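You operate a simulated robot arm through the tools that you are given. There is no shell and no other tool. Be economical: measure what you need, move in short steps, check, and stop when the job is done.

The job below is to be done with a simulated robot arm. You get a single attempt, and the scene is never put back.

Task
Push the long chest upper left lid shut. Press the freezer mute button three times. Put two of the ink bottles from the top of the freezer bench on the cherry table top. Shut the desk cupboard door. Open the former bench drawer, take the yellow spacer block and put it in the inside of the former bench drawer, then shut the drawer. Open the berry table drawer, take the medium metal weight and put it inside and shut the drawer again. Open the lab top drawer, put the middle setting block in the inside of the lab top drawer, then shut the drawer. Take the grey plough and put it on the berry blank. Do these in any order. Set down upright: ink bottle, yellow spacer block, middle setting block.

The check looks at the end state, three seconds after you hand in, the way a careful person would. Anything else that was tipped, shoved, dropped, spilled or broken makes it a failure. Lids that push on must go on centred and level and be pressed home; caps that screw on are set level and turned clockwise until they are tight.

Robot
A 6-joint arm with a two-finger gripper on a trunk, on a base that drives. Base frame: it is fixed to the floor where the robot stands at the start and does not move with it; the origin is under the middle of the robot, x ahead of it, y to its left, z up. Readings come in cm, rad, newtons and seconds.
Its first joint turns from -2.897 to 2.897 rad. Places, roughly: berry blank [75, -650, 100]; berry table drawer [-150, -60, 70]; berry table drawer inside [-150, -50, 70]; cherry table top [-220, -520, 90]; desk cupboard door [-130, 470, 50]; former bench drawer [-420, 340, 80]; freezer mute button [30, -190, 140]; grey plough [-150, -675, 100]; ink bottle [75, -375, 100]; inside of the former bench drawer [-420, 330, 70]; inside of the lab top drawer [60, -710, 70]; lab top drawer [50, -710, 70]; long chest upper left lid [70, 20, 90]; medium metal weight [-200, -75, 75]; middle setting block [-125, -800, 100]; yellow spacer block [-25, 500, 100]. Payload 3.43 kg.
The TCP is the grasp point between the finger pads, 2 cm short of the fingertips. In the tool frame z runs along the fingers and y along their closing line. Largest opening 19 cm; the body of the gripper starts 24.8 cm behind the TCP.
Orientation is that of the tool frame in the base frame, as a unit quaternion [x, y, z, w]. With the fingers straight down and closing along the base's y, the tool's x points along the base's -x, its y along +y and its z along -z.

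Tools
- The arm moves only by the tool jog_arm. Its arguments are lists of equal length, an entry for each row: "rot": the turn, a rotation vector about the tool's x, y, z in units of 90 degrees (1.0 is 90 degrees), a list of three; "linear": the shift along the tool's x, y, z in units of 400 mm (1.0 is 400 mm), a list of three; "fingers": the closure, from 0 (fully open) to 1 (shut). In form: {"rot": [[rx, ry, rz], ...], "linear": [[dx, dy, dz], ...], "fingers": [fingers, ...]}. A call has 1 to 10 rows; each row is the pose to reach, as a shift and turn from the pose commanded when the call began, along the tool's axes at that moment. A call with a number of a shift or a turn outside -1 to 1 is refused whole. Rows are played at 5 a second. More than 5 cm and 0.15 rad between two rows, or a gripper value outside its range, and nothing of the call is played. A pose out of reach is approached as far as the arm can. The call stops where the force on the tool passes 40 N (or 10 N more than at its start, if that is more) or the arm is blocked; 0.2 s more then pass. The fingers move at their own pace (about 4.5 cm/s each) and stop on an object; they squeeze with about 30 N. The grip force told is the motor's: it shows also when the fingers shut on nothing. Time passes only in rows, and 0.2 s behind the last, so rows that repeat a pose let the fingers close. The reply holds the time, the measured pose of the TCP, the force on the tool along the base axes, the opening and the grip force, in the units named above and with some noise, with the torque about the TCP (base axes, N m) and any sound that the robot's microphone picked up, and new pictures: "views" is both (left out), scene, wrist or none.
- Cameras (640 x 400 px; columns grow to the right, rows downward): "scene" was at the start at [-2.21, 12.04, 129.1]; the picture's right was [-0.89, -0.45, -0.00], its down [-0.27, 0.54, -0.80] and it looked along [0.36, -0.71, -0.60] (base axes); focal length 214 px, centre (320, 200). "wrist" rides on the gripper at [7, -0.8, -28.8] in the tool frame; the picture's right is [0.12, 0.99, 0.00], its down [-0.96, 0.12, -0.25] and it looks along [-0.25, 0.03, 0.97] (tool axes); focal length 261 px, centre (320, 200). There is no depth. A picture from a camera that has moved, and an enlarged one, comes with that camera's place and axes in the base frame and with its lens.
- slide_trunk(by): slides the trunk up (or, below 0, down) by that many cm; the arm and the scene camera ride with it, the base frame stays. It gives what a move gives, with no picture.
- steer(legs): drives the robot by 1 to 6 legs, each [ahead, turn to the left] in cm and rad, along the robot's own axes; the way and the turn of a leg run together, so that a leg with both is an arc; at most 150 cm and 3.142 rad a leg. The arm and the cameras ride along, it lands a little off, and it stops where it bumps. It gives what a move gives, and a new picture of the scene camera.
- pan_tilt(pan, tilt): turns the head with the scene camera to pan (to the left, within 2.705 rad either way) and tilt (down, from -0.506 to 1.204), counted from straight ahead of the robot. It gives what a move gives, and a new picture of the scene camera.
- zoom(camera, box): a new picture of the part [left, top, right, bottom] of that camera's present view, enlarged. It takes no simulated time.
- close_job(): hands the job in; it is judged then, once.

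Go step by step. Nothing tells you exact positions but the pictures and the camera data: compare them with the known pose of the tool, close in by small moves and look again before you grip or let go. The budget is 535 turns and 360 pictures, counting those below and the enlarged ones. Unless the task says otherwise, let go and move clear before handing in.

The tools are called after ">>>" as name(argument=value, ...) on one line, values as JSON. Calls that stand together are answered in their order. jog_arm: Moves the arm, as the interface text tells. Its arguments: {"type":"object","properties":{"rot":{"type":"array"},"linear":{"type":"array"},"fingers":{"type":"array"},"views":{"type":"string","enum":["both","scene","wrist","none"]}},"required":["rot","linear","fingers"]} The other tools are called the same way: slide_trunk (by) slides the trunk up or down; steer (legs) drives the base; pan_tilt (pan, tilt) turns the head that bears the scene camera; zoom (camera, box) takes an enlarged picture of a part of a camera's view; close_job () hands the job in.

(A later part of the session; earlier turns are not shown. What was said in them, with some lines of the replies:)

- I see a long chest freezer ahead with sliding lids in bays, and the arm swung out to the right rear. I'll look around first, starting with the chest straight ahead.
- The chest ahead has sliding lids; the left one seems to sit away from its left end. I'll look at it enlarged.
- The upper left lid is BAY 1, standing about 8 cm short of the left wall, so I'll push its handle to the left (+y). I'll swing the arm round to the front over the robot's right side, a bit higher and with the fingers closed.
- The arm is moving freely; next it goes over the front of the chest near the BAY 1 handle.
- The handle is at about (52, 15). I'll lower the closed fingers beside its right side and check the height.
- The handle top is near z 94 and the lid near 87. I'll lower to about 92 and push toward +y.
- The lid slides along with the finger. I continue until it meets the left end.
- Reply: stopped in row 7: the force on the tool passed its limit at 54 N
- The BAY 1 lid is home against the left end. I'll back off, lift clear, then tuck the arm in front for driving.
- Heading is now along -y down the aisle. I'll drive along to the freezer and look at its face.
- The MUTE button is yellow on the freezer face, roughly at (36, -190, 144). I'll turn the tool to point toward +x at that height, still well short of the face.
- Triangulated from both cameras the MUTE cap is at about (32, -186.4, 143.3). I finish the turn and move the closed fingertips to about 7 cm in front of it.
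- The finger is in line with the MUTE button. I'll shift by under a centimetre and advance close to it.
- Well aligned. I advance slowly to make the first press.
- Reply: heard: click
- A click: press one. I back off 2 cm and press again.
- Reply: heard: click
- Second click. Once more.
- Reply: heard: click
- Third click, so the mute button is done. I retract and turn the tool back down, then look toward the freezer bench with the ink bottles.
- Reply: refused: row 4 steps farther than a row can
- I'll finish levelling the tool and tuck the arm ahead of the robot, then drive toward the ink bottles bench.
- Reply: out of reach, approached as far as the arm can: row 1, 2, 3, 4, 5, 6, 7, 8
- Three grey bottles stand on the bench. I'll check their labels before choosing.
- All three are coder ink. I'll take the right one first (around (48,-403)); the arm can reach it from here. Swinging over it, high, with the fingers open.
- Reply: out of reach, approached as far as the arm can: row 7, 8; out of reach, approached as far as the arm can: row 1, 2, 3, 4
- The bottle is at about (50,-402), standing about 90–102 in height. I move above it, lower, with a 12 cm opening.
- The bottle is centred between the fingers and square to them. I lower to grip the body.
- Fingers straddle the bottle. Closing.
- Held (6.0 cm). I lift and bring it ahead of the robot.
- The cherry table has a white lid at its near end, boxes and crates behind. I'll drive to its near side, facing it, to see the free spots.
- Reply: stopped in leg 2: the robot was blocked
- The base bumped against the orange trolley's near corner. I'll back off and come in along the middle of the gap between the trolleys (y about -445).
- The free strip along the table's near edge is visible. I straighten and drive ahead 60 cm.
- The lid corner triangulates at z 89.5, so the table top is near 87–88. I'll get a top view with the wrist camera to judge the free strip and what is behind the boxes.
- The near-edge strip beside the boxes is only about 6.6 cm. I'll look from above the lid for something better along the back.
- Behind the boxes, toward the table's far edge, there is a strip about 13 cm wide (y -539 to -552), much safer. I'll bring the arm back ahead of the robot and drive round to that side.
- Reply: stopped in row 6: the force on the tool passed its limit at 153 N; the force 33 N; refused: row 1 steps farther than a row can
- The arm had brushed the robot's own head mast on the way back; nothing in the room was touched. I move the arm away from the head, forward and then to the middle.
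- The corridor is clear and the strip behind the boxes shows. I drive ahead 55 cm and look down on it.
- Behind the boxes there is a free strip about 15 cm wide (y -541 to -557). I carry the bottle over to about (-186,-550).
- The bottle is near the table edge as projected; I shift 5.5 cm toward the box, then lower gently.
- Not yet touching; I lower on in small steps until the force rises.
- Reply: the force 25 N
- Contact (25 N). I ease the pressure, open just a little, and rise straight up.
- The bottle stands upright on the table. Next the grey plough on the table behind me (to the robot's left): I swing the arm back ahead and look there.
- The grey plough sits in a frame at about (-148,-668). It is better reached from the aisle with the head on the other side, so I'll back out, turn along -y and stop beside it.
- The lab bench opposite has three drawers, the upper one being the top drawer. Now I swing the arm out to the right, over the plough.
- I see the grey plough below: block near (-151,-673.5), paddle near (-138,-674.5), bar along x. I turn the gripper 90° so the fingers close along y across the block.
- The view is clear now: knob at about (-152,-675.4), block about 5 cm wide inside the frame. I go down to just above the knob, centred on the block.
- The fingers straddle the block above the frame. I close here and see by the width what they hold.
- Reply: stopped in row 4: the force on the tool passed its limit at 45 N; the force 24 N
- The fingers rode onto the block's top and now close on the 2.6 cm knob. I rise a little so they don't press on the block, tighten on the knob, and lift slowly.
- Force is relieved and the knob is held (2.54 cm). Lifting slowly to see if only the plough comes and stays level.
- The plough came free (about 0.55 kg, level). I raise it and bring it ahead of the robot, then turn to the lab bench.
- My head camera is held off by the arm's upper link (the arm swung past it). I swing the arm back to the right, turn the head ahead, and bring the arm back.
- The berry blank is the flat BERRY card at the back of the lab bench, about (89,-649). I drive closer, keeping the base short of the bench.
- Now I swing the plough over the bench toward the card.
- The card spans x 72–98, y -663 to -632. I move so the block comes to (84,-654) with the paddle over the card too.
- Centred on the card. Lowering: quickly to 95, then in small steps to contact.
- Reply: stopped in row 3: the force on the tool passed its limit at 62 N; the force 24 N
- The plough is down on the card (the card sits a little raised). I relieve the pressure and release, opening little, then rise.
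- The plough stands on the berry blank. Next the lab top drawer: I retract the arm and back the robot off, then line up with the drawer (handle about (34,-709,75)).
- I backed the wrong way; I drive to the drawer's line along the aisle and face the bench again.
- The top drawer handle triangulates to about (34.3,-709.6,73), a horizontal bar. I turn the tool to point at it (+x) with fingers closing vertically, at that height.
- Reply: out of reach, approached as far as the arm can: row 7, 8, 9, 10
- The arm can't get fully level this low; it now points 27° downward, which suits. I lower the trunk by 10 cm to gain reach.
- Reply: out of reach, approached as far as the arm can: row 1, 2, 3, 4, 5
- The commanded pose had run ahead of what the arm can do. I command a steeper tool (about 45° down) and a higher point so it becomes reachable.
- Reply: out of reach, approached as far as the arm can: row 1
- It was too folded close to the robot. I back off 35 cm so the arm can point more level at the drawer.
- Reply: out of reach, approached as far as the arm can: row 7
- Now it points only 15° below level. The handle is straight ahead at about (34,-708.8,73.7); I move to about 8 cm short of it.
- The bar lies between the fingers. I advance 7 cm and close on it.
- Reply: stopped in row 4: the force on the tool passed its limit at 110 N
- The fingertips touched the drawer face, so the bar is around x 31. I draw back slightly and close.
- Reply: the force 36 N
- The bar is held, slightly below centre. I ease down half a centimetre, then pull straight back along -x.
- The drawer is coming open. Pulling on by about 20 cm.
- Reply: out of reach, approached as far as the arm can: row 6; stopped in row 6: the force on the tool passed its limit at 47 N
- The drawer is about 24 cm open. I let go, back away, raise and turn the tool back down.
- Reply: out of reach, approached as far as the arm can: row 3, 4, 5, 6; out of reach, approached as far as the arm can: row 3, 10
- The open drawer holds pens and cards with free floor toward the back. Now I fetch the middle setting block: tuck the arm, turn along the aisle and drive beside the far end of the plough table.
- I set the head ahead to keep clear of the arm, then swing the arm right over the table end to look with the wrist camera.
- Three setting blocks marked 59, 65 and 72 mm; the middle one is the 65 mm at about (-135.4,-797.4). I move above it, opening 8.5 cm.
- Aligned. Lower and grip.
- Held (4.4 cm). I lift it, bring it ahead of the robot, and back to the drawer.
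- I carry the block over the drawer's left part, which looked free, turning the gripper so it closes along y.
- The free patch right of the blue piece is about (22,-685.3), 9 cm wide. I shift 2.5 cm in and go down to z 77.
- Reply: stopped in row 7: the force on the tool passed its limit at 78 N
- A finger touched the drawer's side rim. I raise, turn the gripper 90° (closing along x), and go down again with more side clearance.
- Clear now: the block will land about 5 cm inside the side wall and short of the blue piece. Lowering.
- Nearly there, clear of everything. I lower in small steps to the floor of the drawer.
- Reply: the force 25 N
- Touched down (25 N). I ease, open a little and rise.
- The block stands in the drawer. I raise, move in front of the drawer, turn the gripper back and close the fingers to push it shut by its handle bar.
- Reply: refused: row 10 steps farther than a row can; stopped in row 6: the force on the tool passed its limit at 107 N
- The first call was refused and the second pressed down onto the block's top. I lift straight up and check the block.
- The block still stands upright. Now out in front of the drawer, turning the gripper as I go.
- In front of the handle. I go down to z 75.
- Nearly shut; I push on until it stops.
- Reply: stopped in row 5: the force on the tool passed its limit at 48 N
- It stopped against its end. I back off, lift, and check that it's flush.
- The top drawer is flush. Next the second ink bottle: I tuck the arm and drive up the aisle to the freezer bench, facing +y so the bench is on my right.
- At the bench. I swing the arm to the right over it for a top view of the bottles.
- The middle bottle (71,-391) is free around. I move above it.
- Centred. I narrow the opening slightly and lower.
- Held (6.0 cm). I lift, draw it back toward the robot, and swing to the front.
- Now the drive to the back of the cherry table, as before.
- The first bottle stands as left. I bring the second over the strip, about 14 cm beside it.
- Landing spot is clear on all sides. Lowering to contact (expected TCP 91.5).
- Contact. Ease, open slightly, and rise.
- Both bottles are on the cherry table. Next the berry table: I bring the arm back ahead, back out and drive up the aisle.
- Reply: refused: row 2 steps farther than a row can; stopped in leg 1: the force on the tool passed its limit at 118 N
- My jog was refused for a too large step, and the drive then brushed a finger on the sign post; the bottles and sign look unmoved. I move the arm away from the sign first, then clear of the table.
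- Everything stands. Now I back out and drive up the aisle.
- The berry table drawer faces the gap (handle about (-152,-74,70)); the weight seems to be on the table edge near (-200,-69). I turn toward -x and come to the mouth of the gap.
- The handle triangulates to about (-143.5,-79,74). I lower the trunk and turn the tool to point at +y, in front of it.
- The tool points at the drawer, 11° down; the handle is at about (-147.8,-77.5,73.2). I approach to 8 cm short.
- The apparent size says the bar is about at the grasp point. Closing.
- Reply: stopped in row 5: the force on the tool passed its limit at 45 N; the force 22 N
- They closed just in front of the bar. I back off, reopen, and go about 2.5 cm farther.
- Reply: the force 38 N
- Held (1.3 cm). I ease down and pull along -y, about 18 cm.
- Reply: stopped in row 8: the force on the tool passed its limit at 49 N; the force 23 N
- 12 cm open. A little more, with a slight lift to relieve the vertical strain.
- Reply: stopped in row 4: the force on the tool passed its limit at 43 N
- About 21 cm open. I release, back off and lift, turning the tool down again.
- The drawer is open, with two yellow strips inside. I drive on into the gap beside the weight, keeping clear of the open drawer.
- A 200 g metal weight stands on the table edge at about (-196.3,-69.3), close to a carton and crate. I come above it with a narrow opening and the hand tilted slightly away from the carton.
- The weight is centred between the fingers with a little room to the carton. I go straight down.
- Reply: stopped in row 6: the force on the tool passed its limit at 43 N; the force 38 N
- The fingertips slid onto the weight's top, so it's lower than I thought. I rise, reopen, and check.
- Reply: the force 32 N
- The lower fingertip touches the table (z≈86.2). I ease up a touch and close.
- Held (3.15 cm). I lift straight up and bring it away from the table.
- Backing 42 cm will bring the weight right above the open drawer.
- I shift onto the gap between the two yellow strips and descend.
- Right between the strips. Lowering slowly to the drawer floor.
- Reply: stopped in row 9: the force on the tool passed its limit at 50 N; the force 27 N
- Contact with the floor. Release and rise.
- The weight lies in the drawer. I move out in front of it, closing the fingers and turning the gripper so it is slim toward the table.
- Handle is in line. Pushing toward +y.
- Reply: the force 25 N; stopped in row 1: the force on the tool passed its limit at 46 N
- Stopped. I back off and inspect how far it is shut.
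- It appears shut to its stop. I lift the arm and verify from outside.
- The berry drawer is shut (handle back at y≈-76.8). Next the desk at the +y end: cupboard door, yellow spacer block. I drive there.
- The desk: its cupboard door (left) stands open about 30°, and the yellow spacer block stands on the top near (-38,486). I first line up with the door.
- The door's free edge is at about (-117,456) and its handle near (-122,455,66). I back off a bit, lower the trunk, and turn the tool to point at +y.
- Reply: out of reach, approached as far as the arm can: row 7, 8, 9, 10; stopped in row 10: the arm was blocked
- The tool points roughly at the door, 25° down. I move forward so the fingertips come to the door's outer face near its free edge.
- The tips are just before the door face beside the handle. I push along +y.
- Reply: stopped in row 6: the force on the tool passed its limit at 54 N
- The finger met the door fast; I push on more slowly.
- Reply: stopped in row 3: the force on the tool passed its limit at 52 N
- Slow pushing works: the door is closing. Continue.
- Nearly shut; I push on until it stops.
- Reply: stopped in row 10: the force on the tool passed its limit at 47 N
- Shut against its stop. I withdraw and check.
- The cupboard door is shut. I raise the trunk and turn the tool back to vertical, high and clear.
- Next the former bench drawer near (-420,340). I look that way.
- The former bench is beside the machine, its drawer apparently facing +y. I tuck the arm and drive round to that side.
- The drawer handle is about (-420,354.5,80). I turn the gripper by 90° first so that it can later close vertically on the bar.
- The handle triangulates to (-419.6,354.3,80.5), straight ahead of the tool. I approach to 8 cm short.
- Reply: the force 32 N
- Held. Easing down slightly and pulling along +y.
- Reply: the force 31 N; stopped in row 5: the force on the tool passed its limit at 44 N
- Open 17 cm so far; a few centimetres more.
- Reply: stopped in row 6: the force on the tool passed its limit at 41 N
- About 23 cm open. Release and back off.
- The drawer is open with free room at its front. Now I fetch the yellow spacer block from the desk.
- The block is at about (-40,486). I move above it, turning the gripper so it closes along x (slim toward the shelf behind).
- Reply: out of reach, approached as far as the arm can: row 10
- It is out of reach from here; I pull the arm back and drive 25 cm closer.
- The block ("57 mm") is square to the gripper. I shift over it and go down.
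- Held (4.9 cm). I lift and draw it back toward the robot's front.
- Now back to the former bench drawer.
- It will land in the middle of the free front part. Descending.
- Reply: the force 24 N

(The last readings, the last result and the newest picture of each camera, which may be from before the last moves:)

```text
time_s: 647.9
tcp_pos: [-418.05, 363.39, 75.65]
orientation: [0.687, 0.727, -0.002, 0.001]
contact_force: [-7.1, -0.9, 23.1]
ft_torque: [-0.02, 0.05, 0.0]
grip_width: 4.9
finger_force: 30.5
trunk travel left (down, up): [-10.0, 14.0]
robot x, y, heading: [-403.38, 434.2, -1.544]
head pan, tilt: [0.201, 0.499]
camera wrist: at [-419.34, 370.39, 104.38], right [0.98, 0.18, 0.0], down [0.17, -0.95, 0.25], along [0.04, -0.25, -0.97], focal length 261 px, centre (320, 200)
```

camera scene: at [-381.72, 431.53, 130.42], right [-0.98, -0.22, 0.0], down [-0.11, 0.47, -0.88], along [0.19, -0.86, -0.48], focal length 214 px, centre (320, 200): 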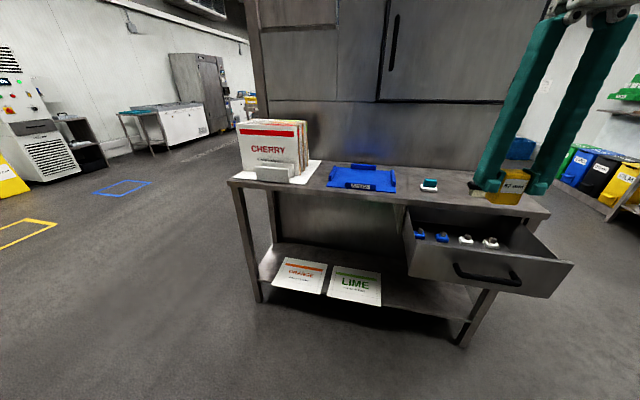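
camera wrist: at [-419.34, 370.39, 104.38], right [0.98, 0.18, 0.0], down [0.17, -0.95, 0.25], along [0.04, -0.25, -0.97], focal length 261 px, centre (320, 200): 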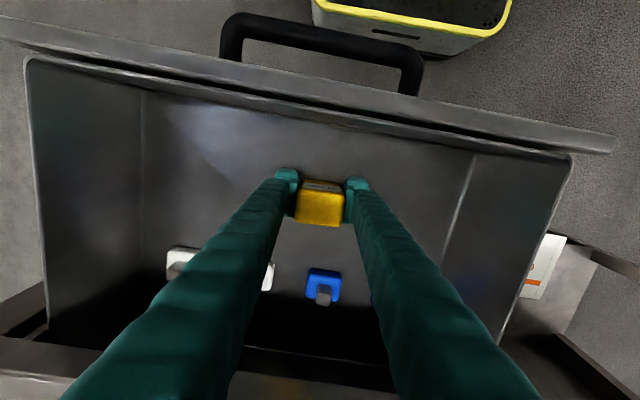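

Touched down. Release gently and rise.

>>> jog_arm(rot=[[0, 0, 0], [0, 0, 0], [0, 0, 0], [0, 0, 0], [0, 0, 0], [0, 0, 0], [0, 0, 0], [0, 0, 0], [0, 0, 0], [0, 0, 0]], linear=[[0, 0, -0.007], [0, 0, -0.007], [0, 0, -0.007], [0, 0, -0.007], [0, 0, -0.08], [0, 0, -0.18], [0, 0, -0.3], [0, 0, -0.42], [0, 0, -0.54], [0, 0, -0.66]], fingers=[1, 0.64, 0.62, 0.62, 0.62, 0.62, 0.62, 0.62, 0.62, 0.62], views="wrist")

```text
time_s: 650.1
tcp_pos: [-418.28, 363.26, 101.91]
orientation: [0.687, 0.727, -0.001, -0.001]
contact_force: [0.1, -0.3, -0.3]
ft_torque: [0.04, -0.02, 0.0]
grip_width: 7.21
finger_force: 0.1
trunk travel left (down, up): [-10.0, 14.0]
robot x, y, heading: [-403.51, 434.18, -1.549]
head pan, tilt: [0.201, 0.499]
camera wrist: at [-419.57, 370.29, 130.66], right [0.98, 0.18, 0.0], down [0.17, -0.95, 0.25], along [0.04, -0.25, -0.97], focal length 261 px, centre (320, 200)
```

wrist: 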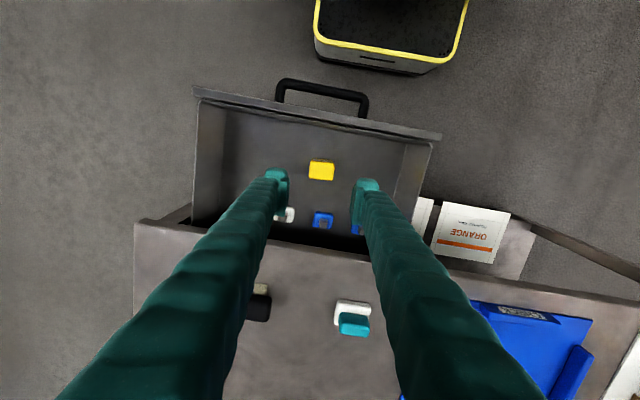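

The block stands upright in the drawer. I move out in front, fingers closed, and down to handle height.

>>> jog_arm(rot=[[0, 0, 0], [0, 0, 0], [0, 0, 0], [0, 0, 0], [0, 0, 0], [0, 0, 0], [0, 0, 0]], linear=[[0.1, -0.005, 0], [0.2, -0.01, 0], [0.3, -0.015, 0], [0.41, -0.02, 0], [0.52, -0.025, 0], [0.63, -0.03, 0], [0.72, -0.035, 0]], fingers=[0.7, 1, 1, 1, 1, 1, 1], views="none")

```text
time_s: 651.7
tcp_pos: [-421.07, 391.93, 101.64]
orientation: [0.687, 0.727, 0.0, 0.0]
contact_force: [-0.2, -0.3, 0.3]
ft_torque: [0.17, -0.06, 0.01]
grip_width: 0.0
finger_force: 30.0
trunk travel left (down, up): [-10.0, 14.0]
robot x, y, heading: [-403.53, 434.13, -1.546]
head pan, tilt: [0.201, 0.499]
```

>>> jog_arm(rot=[[0, 0, 0], [0, 0, 0], [0, 0, 0], [0, 0, 0], [0, 0, 0], [0, 0, 0]], linear=[[0, 0, 0.1], [0, 0, 0.2], [0, 0, 0.3], [0, 0, 0.4], [0, 0, 0.48], [0, 0, 0.52]], fingers=[1, 1, 1, 1, 1, 1], views="wrist")

```text
time_s: 653.1
tcp_pos: [-420.83, 392.21, 81.07]
orientation: [0.686, 0.727, -0.001, 0.0]
contact_force: [0.4, 0.3, 0.0]
ft_torque: [-0.01, 0.01, 0.01]
grip_width: 0.0
finger_force: 30.1
trunk travel left (down, up): [-10.0, 14.0]
robot x, y, heading: [-403.34, 434.2, -1.549]
head pan, tilt: [0.201, 0.499]
camera wrist: at [-422.07, 399.16, 109.83], right [0.98, 0.18, 0.0], down [0.17, -0.95, 0.25], along [0.04, -0.25, -0.97], focal length 261 px, centre (320, 200)
```

wrist: 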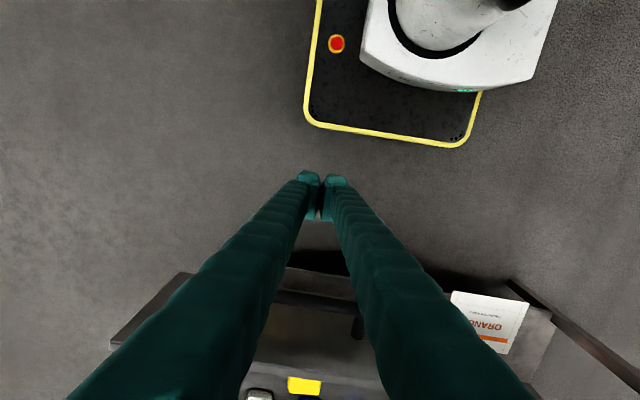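

Aligned with the handle. Pushing gently so that the block doesn't tip.

>>> jog_arm(rot=[[0, 0, 0], [0, 0, 0], [0, 0, 0], [0, 0, 0], [0, 0, 0], [0, 0, 0], [0, 0, 0], [0, 0, 0], [0, 0, 0], [0, 0, 0]], linear=[[-0.05, 0, 0.015], [-0.1, 0, 0.02], [-0.15, 0, 0.02], [-0.19, 0, 0.02], [-0.23, 0, 0.02], [-0.27, 0, 0.02], [-0.31, 0, 0.02], [-0.35, 0, 0.02], [-0.39, 0, 0.02], [-0.43, 0, 0.02]], fingers=[1, 1, 1, 1, 1, 1, 1, 1, 1, 1], views="none")

>>> jog_arm(rot=[[0, 0, 0], [0, 0, 0], [0, 0, 0], [0, 0, 0], [0, 0, 0], [0, 0, 0], [0, 0, 0], [0, 0, 0], [0, 0, 0], [0, 0, 0]], linear=[[-0.04, 0, 0], [-0.08, 0, 0], [-0.12, 0, 0], [-0.16, 0, 0], [-0.2, 0, 0], [-0.24, 0, 0], [-0.28, 0, 0], [-0.32, 0, 0], [-0.36, 0, 0], [-0.4, 0, 0]], fingers=[1, 1, 1, 1, 1, 1, 1, 1, 1, 1], views="wrist")

```text
time_s: 655.3
tcp_pos: [-420.1, 374.71, 80.53]
orientation: [0.687, 0.727, -0.002, 0.001]
contact_force: [-0.6, -0.3, 0.5]
ft_torque: [-0.03, -0.01, -0.01]
grip_width: 0.0
finger_force: 29.8
trunk travel left (down, up): [-10.0, 14.0]
robot x, y, heading: [-403.39, 433.9, -1.549]
head pan, tilt: [0.201, 0.499]
```

```text
time_s: 657.5
tcp_pos: [-419.31, 358.74, 80.44]
orientation: [0.686, 0.728, -0.002, -0.001]
contact_force: [0.1, 0.2, 0.6]
ft_torque: [-0.08, 0.02, -0.01]
grip_width: 0.02
finger_force: 29.6
trunk travel left (down, up): [-10.0, 14.0]
robot x, y, heading: [-403.23, 433.69, -1.548]
head pan, tilt: [0.201, 0.499]
camera wrist: at [-420.48, 365.81, 109.23], right [0.98, 0.18, 0.0], down [0.17, -0.95, 0.25], along [0.04, -0.25, -0.97], focal length 261 px, centre (320, 200)
```

wrist: 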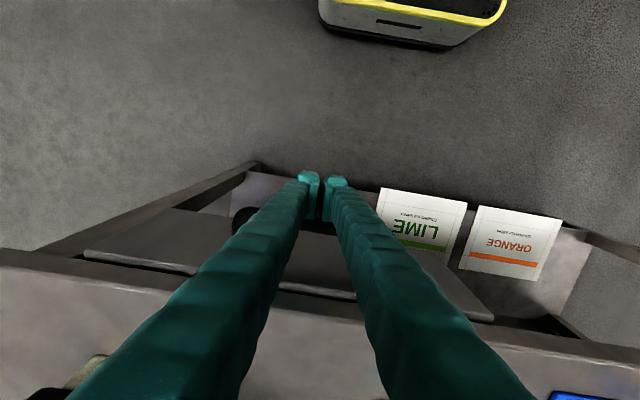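

Nearly shut; the last part slowly until it stops.

>>> jog_arm(rot=[[0, 0, 0], [0, 0, 0], [0, 0, 0], [0, 0, 0], [0, 0, 0], [0, 0, 0], [0, 0, 0], [0, 0, 0], [0, 0, 0], [0, 0, 0]], linear=[[-0.01, 0, 0], [-0.02, 0, 0], [-0.03, 0, 0], [-0.04, 0, 0], [-0.05, 0, 0], [-0.06, 0, 0], [-0.07, 0, 0], [-0.08, 0, 0], [-0.09, 0, 0], [-0.1, 0, 0]], fingers=[1, 1, 1, 1, 1, 1, 1, 1, 1, 1], views="wrist")

```text
time_s: 658.7
tcp_pos: [-419.27, 357.39, 80.2]
orientation: [0.688, 0.726, 0.004, -0.002]
contact_force: [0.0, 6.1, -3.5]
ft_torque: [0.09, -0.05, -0.06]
grip_width: 0.0
finger_force: 30.4
trunk travel left (down, up): [-10.0, 14.0]
robot x, y, heading: [-403.33, 433.85, -1.552]
head pan, tilt: [0.201, 0.499]
stopped in row 6: the force on the tool passed its limit at 45 N (the readings are from after the stop); the commanded pose is now the measured one
camera wrist: at [-420.55, 364.2, 109.05], right [0.98, 0.17, 0.0], down [0.17, -0.96, 0.24], along [0.04, -0.24, -0.97], focal length 261 px, centre (320, 200)
```

wrist: 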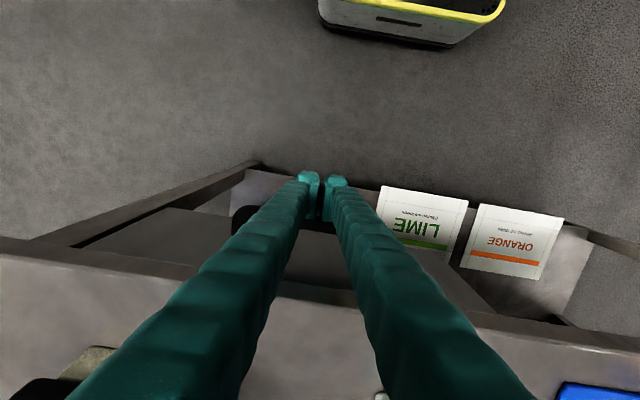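

It is home. I back off, raise the arm and check.

>>> jog_arm(rot=[[0, 0, 0], [0, 0, 0], [0, 0, 0], [0, 0, 0], [0, 0, 0], [0, 0, 0], [0, 0, 0], [0, 0, 0], [0, 0, 0], [0, 0, 0]], linear=[[0.05, 0, 0], [0.15, 0, 0], [0.26, 0, 0], [0.36, 0, -0.02], [0.46, 0, -0.07], [0.54, 0.03, -0.14], [0.58, 0.06, -0.24], [0.6, 0.09, -0.35], [0.6, 0.12, -0.46], [0.6, 0.15, -0.57]], fingers=[1, 1, 1, 1, 1, 1, 1, 1, 1, 1], views="scene")

>>> zoom(camera="scene", box=[360, 140, 600, 320])

```text
time_s: 660.9
tcp_pos: [-414.88, 381.72, 103.28]
orientation: [0.687, 0.727, 0.003, -0.002]
contact_force: [0.4, -0.7, -0.5]
ft_torque: [0.06, -0.04, 0.01]
grip_width: 0.0
finger_force: 30.5
trunk travel left (down, up): [-10.0, 14.0]
robot x, y, heading: [-403.38, 434.04, -1.544]
head pan, tilt: [0.201, 0.499]
camera scene: at [-381.73, 431.54, 130.41], right [-0.98, -0.22, 0.0], down [-0.11, 0.47, -0.88], along [0.19, -0.86, -0.48], focal length 214 px, centre (320, 200)
```

scene: 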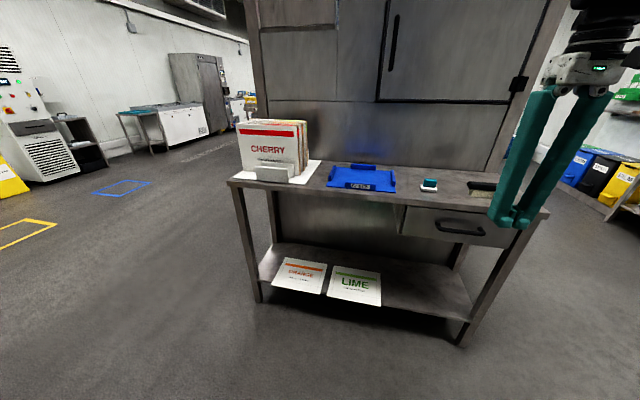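

```text
2.22 times, centred on (480, 230) of scene
camera zoom: at [-381.73, 431.54, 130.41], right [-0.98, -0.22, 0.0], down [-0.11, 0.47, -0.88], along [0.19, -0.86, -0.48], focal length 477 px, centre (-36, 133)
```

zoom: 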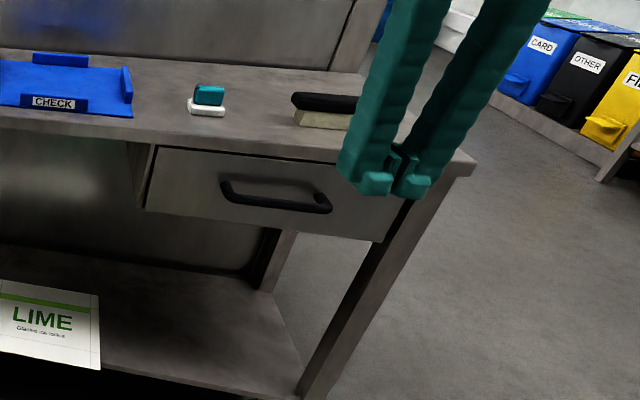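

All eight tasks look done: the former bench drawer is flush with the block inside, and the arm is clear. I'm handing in now.

>>> close_job()

```text
The job is handed in.
```

I finished all eight tasks and handed the job in, with the arm empty and clear; the check hasn't reported back.

- **Bumps:** My base ran into the orange trolley's near corner once, and a finger struck the cherry table's sign post. Nothing looked moved in the pictures afterwards, but I didn't measure either one.
- **Middle setting block:** The closed fingers pressed down on it once in the lab drawer (107 N peak). It was still upright when I looked before shutting the drawer. I didn't reopen any of the three drawers to check.
- **Medium weight:** I used the 200 g weight at the place you gave; I saw no other weight to compare it with.
- **Grey plough:** It stands on the flat BERRY card at the back of the lab bench, which I took to be the berry blank.
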